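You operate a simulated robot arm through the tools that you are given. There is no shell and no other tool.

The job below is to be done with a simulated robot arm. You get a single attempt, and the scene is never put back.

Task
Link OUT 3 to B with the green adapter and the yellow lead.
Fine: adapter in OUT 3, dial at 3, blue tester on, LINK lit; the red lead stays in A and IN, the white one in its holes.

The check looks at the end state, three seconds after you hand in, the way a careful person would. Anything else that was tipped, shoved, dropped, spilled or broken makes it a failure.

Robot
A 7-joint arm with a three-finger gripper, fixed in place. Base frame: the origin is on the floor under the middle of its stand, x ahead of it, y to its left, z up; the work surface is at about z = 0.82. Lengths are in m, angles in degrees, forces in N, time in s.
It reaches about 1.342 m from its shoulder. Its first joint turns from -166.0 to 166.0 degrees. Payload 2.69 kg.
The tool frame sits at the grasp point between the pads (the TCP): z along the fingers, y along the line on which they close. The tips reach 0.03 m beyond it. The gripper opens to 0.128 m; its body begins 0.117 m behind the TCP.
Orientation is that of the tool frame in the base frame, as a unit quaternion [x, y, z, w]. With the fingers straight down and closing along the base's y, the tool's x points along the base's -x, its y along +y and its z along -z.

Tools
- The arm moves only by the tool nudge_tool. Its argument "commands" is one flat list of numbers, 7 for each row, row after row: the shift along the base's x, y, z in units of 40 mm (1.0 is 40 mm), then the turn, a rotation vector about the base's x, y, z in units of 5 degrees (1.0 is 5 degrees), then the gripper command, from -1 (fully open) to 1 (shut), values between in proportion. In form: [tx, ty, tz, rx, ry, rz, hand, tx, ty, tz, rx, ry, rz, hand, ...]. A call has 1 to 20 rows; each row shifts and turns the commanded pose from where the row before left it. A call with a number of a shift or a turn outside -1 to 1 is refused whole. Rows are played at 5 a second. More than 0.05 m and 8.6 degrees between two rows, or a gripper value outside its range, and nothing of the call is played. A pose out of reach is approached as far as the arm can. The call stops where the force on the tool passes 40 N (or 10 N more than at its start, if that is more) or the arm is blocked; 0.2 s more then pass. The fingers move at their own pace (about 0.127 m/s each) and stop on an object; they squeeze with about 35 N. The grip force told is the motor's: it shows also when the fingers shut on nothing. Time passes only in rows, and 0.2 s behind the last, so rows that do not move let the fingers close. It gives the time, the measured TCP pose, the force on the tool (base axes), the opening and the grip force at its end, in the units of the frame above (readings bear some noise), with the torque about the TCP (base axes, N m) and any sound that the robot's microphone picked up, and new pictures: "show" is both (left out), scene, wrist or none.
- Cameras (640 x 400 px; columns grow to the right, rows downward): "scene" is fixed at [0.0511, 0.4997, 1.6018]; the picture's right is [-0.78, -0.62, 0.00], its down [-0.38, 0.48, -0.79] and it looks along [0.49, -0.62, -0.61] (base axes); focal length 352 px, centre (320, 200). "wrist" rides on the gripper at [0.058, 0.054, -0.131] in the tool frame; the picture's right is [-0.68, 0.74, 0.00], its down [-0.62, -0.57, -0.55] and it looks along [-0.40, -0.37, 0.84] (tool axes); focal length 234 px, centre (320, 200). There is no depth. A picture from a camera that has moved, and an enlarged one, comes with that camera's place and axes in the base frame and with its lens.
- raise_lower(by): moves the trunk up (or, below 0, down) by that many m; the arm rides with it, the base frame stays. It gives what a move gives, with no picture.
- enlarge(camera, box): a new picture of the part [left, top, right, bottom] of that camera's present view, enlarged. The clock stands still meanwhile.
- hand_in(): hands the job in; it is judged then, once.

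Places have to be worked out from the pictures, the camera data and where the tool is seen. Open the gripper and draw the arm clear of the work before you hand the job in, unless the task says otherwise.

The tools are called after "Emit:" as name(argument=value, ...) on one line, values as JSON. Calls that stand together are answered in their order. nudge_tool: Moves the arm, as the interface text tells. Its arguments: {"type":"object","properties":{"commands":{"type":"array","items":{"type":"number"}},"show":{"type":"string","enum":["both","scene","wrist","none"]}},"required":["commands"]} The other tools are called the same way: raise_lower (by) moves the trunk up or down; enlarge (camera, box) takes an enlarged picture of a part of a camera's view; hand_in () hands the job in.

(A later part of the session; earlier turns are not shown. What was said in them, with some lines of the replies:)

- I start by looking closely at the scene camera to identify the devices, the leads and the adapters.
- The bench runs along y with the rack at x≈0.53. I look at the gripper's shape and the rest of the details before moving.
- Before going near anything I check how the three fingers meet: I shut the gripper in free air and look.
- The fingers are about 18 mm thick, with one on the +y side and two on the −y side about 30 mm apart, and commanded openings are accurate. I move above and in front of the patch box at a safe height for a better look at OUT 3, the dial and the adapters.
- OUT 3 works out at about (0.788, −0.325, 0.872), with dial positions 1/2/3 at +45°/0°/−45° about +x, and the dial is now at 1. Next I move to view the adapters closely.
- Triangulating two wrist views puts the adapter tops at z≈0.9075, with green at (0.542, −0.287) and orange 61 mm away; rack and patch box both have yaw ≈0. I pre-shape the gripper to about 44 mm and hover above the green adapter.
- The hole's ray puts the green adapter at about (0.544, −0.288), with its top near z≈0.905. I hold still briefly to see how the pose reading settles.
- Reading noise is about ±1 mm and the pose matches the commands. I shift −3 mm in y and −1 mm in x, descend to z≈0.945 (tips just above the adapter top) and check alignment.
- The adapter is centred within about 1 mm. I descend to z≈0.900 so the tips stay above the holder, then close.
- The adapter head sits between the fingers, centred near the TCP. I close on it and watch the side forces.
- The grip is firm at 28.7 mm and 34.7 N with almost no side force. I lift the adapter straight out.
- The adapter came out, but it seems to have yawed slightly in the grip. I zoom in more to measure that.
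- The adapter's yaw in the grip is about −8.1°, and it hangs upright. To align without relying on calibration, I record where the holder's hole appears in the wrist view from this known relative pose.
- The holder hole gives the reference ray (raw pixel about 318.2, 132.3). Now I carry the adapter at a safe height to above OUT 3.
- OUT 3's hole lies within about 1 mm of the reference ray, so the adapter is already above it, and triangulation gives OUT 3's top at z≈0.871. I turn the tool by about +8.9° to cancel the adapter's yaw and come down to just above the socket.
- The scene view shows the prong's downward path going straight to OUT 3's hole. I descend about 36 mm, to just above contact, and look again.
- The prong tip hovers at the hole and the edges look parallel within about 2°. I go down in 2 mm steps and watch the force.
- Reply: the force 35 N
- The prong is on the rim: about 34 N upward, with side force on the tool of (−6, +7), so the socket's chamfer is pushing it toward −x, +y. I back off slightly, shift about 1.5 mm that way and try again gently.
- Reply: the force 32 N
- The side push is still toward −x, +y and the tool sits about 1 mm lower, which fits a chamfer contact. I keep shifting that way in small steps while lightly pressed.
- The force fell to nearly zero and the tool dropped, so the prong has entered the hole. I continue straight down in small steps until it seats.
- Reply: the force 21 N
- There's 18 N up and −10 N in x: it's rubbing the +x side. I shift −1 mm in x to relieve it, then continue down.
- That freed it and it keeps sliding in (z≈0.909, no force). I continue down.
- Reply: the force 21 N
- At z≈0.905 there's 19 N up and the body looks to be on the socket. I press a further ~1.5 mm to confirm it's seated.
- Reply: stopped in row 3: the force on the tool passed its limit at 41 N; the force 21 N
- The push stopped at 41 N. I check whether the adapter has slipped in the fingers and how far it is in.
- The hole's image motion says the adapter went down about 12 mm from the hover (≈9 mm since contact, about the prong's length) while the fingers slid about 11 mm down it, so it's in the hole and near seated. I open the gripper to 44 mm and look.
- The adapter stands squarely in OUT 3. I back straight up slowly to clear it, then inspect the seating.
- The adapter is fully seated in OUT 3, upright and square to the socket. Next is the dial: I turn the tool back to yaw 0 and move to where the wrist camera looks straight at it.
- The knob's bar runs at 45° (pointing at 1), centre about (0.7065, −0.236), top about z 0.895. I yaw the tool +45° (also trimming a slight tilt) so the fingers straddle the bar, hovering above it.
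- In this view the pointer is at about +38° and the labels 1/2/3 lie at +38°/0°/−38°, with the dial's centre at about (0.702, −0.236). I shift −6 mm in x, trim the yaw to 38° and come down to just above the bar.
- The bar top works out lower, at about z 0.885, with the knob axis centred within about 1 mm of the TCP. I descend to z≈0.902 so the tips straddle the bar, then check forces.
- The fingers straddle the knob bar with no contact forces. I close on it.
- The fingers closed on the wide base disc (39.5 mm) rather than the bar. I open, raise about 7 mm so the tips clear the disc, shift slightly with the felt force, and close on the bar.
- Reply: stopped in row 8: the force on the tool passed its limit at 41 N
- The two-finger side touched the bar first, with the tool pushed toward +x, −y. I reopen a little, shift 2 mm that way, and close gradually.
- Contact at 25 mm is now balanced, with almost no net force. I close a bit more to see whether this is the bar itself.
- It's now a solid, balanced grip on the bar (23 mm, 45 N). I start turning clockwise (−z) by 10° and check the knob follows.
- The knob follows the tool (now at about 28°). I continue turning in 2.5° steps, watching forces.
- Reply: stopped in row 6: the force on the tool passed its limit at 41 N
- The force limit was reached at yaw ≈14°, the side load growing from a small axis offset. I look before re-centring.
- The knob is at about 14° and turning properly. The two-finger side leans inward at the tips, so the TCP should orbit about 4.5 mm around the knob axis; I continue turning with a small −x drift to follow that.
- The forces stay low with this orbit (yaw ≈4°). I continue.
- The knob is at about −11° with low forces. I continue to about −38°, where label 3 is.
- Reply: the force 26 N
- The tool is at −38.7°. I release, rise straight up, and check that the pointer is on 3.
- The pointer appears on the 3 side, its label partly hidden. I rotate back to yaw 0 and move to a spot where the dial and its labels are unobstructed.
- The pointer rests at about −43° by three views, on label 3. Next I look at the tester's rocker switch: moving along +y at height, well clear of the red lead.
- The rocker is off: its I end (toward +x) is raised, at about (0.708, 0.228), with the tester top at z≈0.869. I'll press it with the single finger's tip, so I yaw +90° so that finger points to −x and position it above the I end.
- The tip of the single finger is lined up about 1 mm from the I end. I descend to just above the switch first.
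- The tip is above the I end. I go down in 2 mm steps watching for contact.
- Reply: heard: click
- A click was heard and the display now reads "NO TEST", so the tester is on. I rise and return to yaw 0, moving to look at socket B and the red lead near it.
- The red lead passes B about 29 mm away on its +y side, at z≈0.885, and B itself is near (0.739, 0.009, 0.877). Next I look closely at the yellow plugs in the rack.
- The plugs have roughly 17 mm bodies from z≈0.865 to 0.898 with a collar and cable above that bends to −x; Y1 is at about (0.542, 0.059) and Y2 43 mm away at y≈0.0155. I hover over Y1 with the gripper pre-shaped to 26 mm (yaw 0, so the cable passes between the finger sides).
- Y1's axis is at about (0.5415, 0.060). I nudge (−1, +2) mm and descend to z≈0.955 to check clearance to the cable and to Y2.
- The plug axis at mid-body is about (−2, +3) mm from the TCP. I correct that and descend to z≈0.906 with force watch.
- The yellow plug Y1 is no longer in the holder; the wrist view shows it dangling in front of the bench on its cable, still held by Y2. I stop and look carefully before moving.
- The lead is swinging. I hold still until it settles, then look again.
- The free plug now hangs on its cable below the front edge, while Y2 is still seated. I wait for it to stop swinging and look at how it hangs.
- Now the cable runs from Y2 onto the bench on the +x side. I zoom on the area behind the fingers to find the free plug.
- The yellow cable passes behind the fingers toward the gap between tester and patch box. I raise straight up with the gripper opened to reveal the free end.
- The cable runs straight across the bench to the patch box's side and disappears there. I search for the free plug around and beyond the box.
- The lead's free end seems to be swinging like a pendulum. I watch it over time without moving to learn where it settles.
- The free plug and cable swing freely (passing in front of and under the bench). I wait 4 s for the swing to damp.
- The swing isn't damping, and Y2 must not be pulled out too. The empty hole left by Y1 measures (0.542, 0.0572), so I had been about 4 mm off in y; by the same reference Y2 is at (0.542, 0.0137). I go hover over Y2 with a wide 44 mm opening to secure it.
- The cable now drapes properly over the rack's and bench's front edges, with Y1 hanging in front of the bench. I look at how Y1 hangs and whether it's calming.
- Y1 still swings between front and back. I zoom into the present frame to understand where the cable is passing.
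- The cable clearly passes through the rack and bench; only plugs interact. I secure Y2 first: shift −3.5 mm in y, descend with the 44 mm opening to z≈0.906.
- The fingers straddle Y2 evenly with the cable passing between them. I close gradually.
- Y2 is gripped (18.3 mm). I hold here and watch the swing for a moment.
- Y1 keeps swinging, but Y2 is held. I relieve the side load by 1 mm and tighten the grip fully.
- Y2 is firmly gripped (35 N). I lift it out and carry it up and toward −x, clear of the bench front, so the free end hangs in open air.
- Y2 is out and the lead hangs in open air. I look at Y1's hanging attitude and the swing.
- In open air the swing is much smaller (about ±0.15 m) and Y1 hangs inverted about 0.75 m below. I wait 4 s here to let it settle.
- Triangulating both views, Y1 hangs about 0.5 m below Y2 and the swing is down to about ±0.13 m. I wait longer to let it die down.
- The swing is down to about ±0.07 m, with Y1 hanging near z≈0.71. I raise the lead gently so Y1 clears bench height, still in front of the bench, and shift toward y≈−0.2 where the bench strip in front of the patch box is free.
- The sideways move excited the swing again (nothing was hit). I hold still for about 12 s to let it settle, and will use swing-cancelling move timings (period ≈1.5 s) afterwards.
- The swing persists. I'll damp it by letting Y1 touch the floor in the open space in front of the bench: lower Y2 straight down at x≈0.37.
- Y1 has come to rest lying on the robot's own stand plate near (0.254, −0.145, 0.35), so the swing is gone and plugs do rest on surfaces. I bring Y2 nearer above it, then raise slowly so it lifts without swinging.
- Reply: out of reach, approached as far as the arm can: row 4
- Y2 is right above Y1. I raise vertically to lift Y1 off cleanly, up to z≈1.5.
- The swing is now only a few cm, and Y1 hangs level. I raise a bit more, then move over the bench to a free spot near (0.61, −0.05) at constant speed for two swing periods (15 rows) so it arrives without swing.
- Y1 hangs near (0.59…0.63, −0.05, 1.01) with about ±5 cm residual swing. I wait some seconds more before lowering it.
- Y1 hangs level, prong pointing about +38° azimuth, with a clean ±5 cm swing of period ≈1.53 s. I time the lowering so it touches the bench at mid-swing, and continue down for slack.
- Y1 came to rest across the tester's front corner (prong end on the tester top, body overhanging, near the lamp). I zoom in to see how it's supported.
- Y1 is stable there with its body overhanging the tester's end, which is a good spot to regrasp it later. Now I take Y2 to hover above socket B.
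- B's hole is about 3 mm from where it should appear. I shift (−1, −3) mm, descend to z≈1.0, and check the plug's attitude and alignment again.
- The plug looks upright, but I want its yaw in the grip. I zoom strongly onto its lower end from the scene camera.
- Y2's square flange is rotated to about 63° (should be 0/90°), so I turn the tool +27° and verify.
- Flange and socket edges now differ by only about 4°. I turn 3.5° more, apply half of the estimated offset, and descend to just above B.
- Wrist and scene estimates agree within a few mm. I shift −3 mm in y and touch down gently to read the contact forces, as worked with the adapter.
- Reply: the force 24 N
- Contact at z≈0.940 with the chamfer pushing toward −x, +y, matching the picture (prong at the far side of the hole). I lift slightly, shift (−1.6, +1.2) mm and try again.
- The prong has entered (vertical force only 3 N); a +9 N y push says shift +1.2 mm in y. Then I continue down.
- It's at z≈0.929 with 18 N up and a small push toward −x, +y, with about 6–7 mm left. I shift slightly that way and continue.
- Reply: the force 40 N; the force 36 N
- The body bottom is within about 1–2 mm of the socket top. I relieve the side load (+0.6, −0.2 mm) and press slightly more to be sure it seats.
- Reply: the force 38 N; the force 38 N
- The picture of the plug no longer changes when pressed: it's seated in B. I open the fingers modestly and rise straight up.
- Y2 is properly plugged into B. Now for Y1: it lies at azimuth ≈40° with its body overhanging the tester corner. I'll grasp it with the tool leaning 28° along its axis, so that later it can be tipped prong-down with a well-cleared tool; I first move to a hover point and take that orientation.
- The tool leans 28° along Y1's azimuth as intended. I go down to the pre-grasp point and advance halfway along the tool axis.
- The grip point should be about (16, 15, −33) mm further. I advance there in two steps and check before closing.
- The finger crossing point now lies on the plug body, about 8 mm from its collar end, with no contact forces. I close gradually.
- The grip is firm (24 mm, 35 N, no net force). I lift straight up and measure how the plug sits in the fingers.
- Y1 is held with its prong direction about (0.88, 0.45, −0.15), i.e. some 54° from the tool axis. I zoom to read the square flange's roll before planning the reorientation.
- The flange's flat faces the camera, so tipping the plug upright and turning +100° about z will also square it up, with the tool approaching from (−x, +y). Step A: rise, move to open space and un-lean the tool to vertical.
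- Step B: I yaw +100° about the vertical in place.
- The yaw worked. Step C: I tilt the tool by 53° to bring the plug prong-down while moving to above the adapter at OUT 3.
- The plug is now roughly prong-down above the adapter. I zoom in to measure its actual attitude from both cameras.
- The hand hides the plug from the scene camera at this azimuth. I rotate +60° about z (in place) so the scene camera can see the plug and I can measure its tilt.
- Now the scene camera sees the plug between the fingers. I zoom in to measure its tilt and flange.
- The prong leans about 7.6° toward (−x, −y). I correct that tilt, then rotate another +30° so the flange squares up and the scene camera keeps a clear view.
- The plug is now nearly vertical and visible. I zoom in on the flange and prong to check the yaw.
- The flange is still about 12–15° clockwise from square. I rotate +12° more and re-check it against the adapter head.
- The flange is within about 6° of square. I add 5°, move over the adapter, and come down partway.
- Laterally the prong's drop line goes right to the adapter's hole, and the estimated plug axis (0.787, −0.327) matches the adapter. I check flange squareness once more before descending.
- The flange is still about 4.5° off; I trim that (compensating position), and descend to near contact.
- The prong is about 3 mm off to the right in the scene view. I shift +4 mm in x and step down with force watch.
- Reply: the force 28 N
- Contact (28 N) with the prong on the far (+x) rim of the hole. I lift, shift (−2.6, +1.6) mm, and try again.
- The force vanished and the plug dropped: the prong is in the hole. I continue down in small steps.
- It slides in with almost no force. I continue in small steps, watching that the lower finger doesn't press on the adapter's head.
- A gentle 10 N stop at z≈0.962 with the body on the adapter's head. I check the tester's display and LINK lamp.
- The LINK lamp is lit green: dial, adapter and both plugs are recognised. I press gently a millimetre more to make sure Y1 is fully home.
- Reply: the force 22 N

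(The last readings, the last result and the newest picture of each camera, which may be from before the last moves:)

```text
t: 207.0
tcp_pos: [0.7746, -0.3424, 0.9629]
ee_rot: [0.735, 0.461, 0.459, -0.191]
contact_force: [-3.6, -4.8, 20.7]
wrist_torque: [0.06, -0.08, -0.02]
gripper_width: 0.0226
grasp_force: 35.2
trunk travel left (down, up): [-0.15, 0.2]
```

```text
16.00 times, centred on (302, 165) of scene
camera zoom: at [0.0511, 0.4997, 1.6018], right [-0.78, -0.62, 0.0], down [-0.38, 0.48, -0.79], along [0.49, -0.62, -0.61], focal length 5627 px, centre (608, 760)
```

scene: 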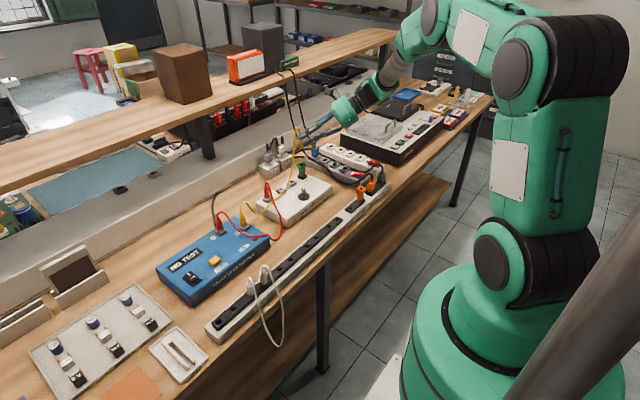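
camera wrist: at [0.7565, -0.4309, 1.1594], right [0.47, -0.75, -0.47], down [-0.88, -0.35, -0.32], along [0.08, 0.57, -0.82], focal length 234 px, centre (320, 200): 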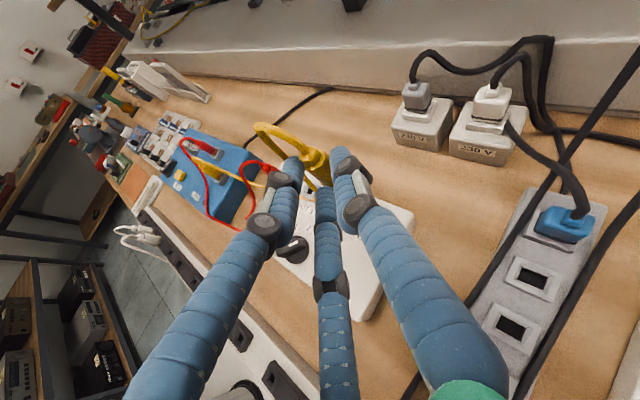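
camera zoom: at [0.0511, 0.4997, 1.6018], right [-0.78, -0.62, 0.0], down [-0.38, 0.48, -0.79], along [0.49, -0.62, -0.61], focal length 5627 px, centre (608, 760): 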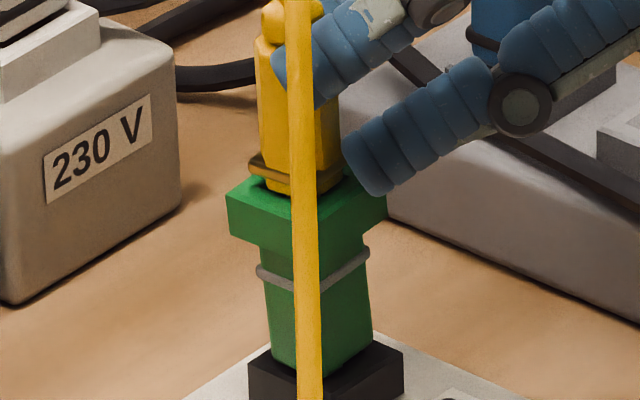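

Seated: it won't go lower. I relieve the press, open the fingers a little, and back out along the tool axis.

Emit:
nudge_tool(commands=[0, 0, 0.03, 0, 0, 0, 1, 0, 0, 0, 0, 0, 0, 0.6, 0, 0, 0, 0, 0, 0, 0.5, 0, 0, 0.02, 0, 0, 0, 0.45, 0, 0, 0, 0, 0, 0, 0.45], show="wrist")

Emit:
enlarge(camera="scene", box=[285, 140, 325, 180])

Emit:
enlarge(camera="wrist", box=[260, 110, 380, 230])

```text
t: 208.2
tcp_pos: [0.773, -0.3429, 0.9609]
ee_rot: [0.735, 0.461, 0.458, -0.193]
contact_force: [-0.5, -0.5, 1.6]
wrist_torque: [0.01, 0.03, 0.08]
gripper_width: 0.0365
grasp_force: 0.0
trunk travel left (down, up): [-0.15, 0.2]
camera wrist: at [0.7638, -0.4324, 1.0864], right [0.52, -0.71, -0.47], down [-0.85, -0.41, -0.32], along [0.03, 0.57, -0.82], focal length 234 px, centre (320, 200)
```

wrist: 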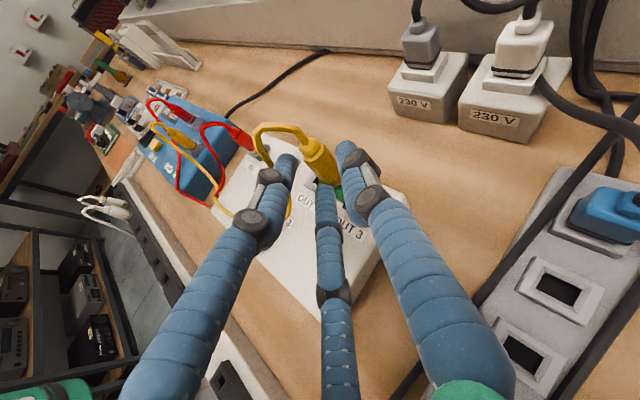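

```text
10.00 times, centred on (305, 160) of scene
camera zoom: at [0.0511, 0.4997, 1.6018], right [-0.78, -0.62, 0.0], down [-0.38, 0.48, -0.79], along [0.49, -0.62, -0.61], focal length 3517 px, centre (470, 600)
```

zoom: 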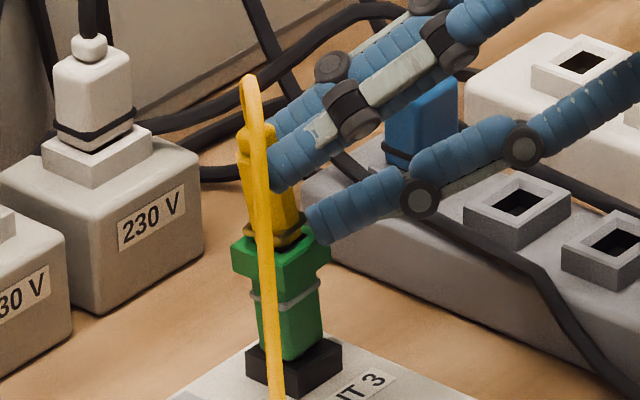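

```text
3.33 times, centred on (320, 170) of wrist
camera zoom: at [0.7638, -0.4324, 1.0864], right [0.52, -0.71, -0.47], down [-0.85, -0.41, -0.32], along [0.03, 0.57, -0.82], focal length 781 px, centre (320, 300)
```

zoom: 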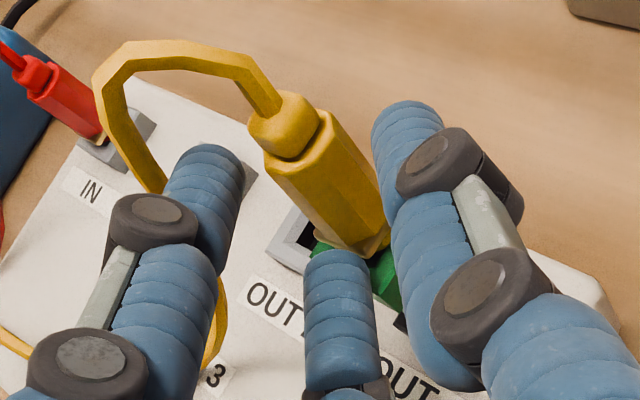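

The plug stays put; the finger under the cable arc can withdraw straight back. I retreat along the tool axis slowly.

Emit:
nudge_tool(commands=[-0.12, -0.17, 0.13, 0, 0, 0, 0.45, -0.25, -0.35, 0.26, 0, 0, 0, 0.45, -0.25, -0.35, 0.26, 0, 0, 0, 0.45, -0.35, -0.5, 0.36, 0, 0, 0, 0.45, -0.35, -0.5, 0.4, 0, 0, 0, 0.45, -0.35, -0.5, 0.5, 0, 0, 0, 0.45, 0, 0, 0, 0, 0, 0, 0.45], show="both")

Emit:
enlarge(camera="scene", box=[205, 140, 325, 260])

```text
t: 209.8
tcp_pos: [0.708, -0.4384, 1.0376]
ee_rot: [0.735, 0.461, 0.458, -0.193]
contact_force: [-0.8, -0.7, -0.2]
wrist_torque: [-0.01, 0.0, -0.03]
gripper_width: 0.0353
grasp_force: 0.1
trunk travel left (down, up): [-0.15, 0.2]
camera wrist: at [0.6984, -0.5282, 1.1632], right [0.53, -0.71, -0.47], down [-0.85, -0.41, -0.32], along [0.03, 0.57, -0.82], focal length 234 px, centre (320, 200)
```

scene: 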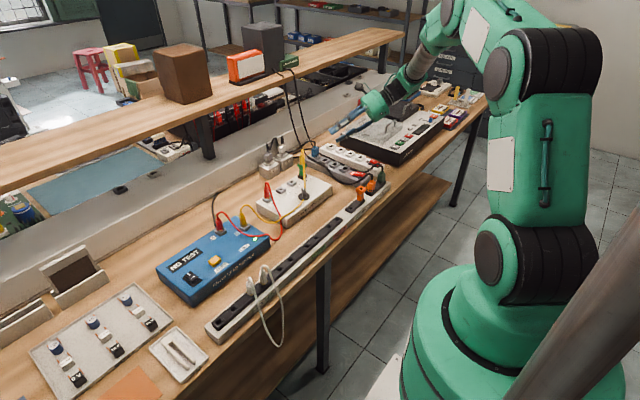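
wrist: 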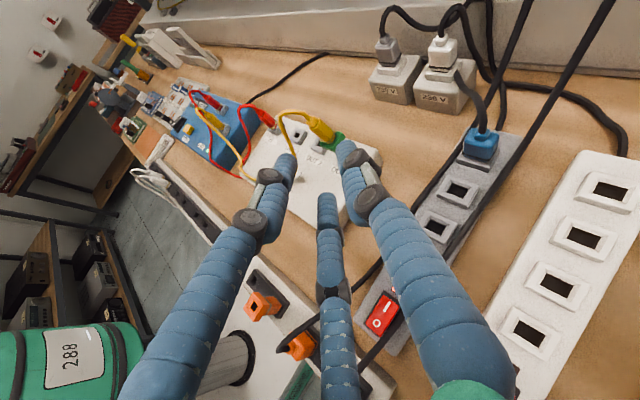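

```text
3.33 times, centred on (265, 200) of scene
camera zoom: at [0.0511, 0.4997, 1.6018], right [-0.78, -0.62, 0.0], down [-0.38, 0.48, -0.79], along [0.49, -0.62, -0.61], focal length 1172 px, centre (503, 200)
```

zoom: 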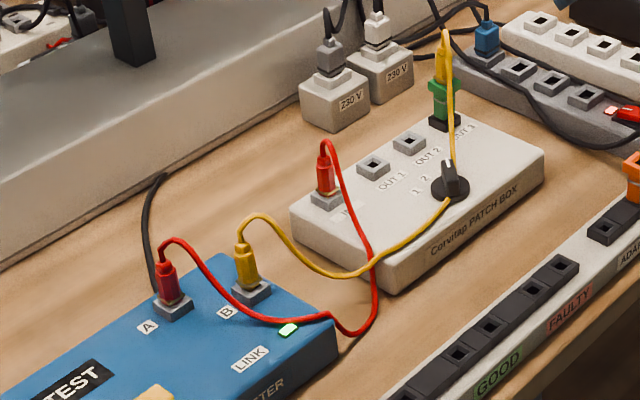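

Everything holds: LINK is lit and the yellow lead runs from B to the adapter in OUT 3. I raise and withdraw the arm clear of the work.

Emit:
nudge_tool(commands=[-0.2, 0, 0.8, 0, 0, 0, 0, -0.2, 0, 0.9, 0, 0, 0, -0.3, -0.3, 0, 0.9, 0, 0, 0, -0.6, -0.4, 0, 0.8, 0, 0, 0, -1, -0.6, 0, 0.7, 0, 0, 0, -1, -0.8, 0.1, 0.4, 0, 0, 0, -1, -0.9, 0.1, 0.2, 0, 0, 0, -1, -0.9, 0.1, 0, 0, 0, 0, -1, -0.8, 0, 0, 0, 0, 0, -1, 0, 0, 0, 0, 0, 0, -1], show="both")

Emit:
enlarge(camera="scene", box=[150, 190, 330, 340])

Emit:
enlarge(camera="scene", box=[250, 130, 410, 230])

Emit:
enlarge(camera="scene", box=[250, 150, 330, 230])

```text
t: 212.0
tcp_pos: [0.5013, -0.4278, 1.2255]
ee_rot: [0.735, 0.463, 0.457, -0.193]
contact_force: [-0.7, -0.5, -0.3]
wrist_torque: [-0.01, -0.01, -0.06]
gripper_width: 0.1279
grasp_force: 0.1
trunk travel left (down, up): [-0.15, 0.2]
camera wrist: at [0.4919, -0.5174, 1.3501], right [0.53, -0.71, -0.47], down [-0.85, -0.41, -0.32], along [0.03, 0.57, -0.82], focal length 234 px, centre (320, 200)
```

scene: 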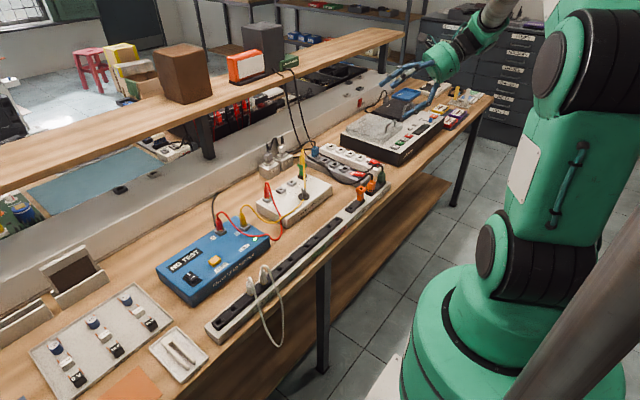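
wrist: 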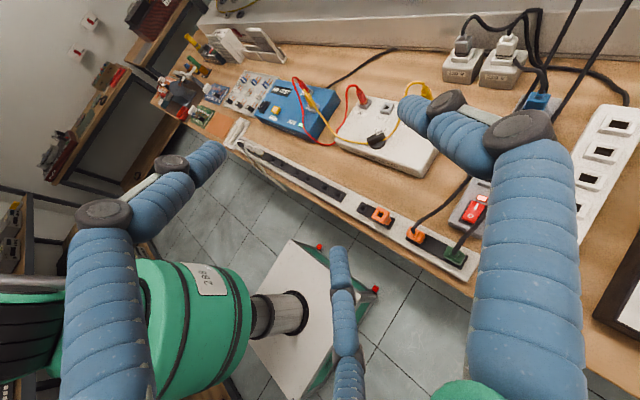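

```text
2.67 times, centred on (240, 265) of scene
camera zoom: at [0.0511, 0.4997, 1.6018], right [-0.78, -0.62, 0.0], down [-0.38, 0.48, -0.79], along [0.49, -0.62, -0.61], focal length 938 px, centre (533, 27)
```

zoom: 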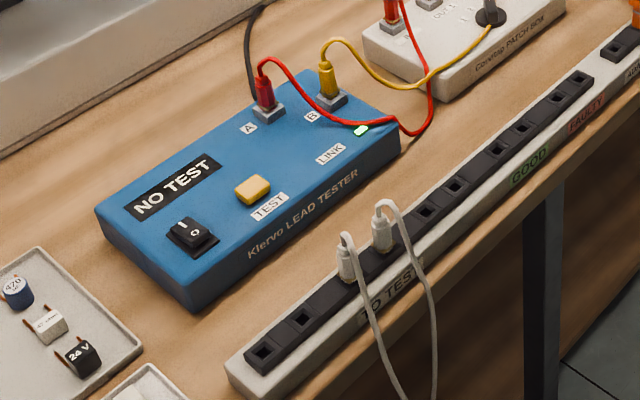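

```text
4.00 times, centred on (330, 180) of scene
camera zoom: at [0.0511, 0.4997, 1.6018], right [-0.78, -0.62, 0.0], down [-0.38, 0.48, -0.79], along [0.49, -0.62, -0.61], focal length 1407 px, centre (280, 280)
```

zoom: 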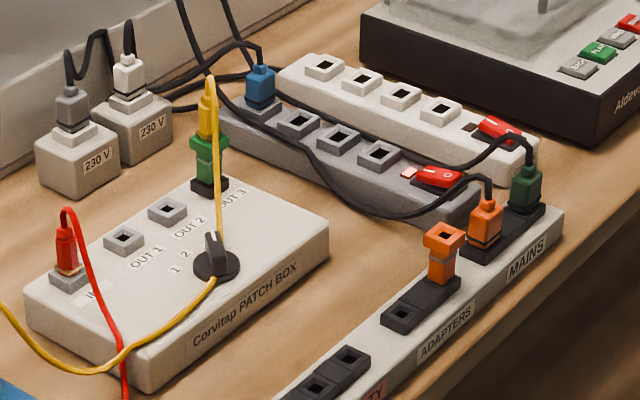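

```text
5.00 times, centred on (290, 190) of scene
camera zoom: at [0.0511, 0.4997, 1.6018], right [-0.78, -0.62, 0.0], down [-0.38, 0.48, -0.79], along [0.49, -0.62, -0.61], focal length 1758 px, centre (470, 250)
```

zoom: 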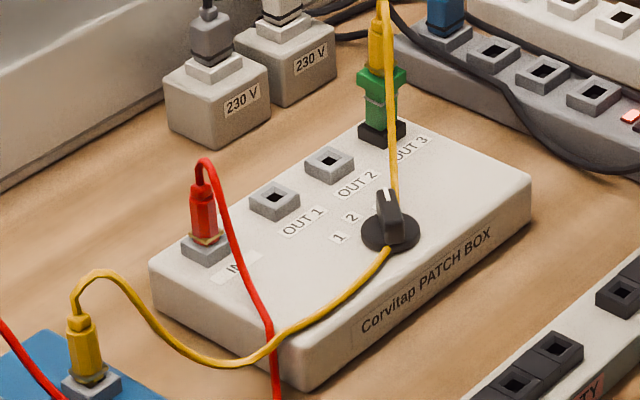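

All is in order: red lead in A and IN, white lead in its holes, orange adapter and mains plugs untouched, dial on 3, tester on, LINK lit. I draw the arm back a little further, wait, and check the lamp once more.

Emit:
nudge_tool(commands=[-0.6, 0, 0.3, 0, 0, 0, -1, -0.6, 0, 0.3, 0, 0, 0, -1, -0.5, 0, 0.2, 0, 0, 0, -1, 0, 0, 0, 0, 0, 0, -1, 0, 0, 0, 0, 0, 0, -1, 0, 0, 0, 0, 0, 0, -1, 0, 0, 0, 0, 0, 0, -1, 0, 0, 0, 0, 0, 0, -1, 0, 0, 0, 0, 0, 0, -1, 0, 0, 0, 0, 0, 0, -1, 0, 0, 0, 0, 0, 0, -1, 0, 0, 0, 0, 0, 0, -1], show="scene")

Emit:
enlarge(camera="scene", box=[190, 140, 330, 270])

```text
t: 214.6
tcp_pos: [0.4359, -0.4263, 1.2601]
ee_rot: [0.735, 0.462, 0.458, -0.193]
contact_force: [-1.2, 0.0, 1.0]
wrist_torque: [-0.01, 0.0, 0.0]
gripper_width: 0.1283
grasp_force: 0.0
trunk travel left (down, up): [-0.15, 0.2]
```

scene: 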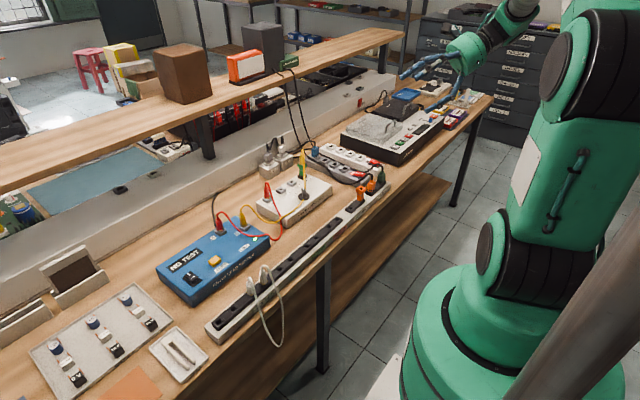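

```text
3.08 times, centred on (260, 205) of scene
camera zoom: at [0.0511, 0.4997, 1.6018], right [-0.78, -0.62, 0.0], down [-0.38, 0.48, -0.79], along [0.49, -0.62, -0.61], focal length 1082 px, centre (505, 185)
```

zoom: 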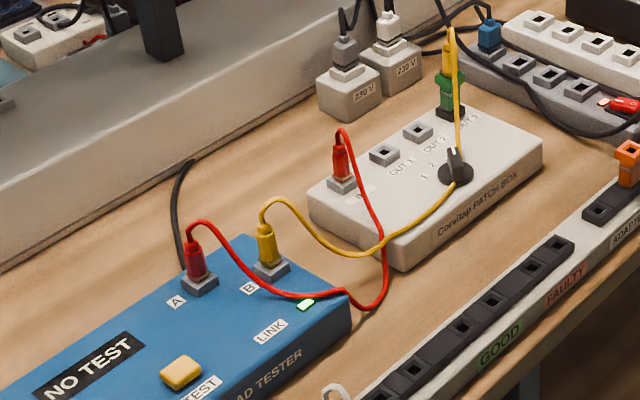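

After the wait the LINK lamp is still lit, nothing has moved, the gripper is open and the arm is clear. I hand the job in.

Emit:
hand_in()

```text
The job is handed in.
```

OUT 3 is linked to B: the green adapter is in OUT 3, the yellow lead runs from it to B, and the LINK lamp is lit green.

- **Dial:** the pointer is on 3. It reads about 5° past the label's centre, but the lit lamp shows the box accepts it.
- **Tester:** the blue tester is on. Its display reads "NO TEST", as it has since I switched it on, and I did not press TEST.
- **Other leads:** the red lead is still in A and IN, and the white lead is still in its two holes. The orange adapter and the mains plugs look untouched.

**Yellow lead slip:** while gripping the first yellow plug I knocked it out of the rack. The loose end swung freely for about a minute and came to rest on the robot's base plate. I then laid it across the tester's corner and plugged it in from there. I saw nothing hit or moved by it.

I checked the lamp again after a few seconds' wait, with the gripper open and the arm drawn clear, and it was still lit when I handed in.
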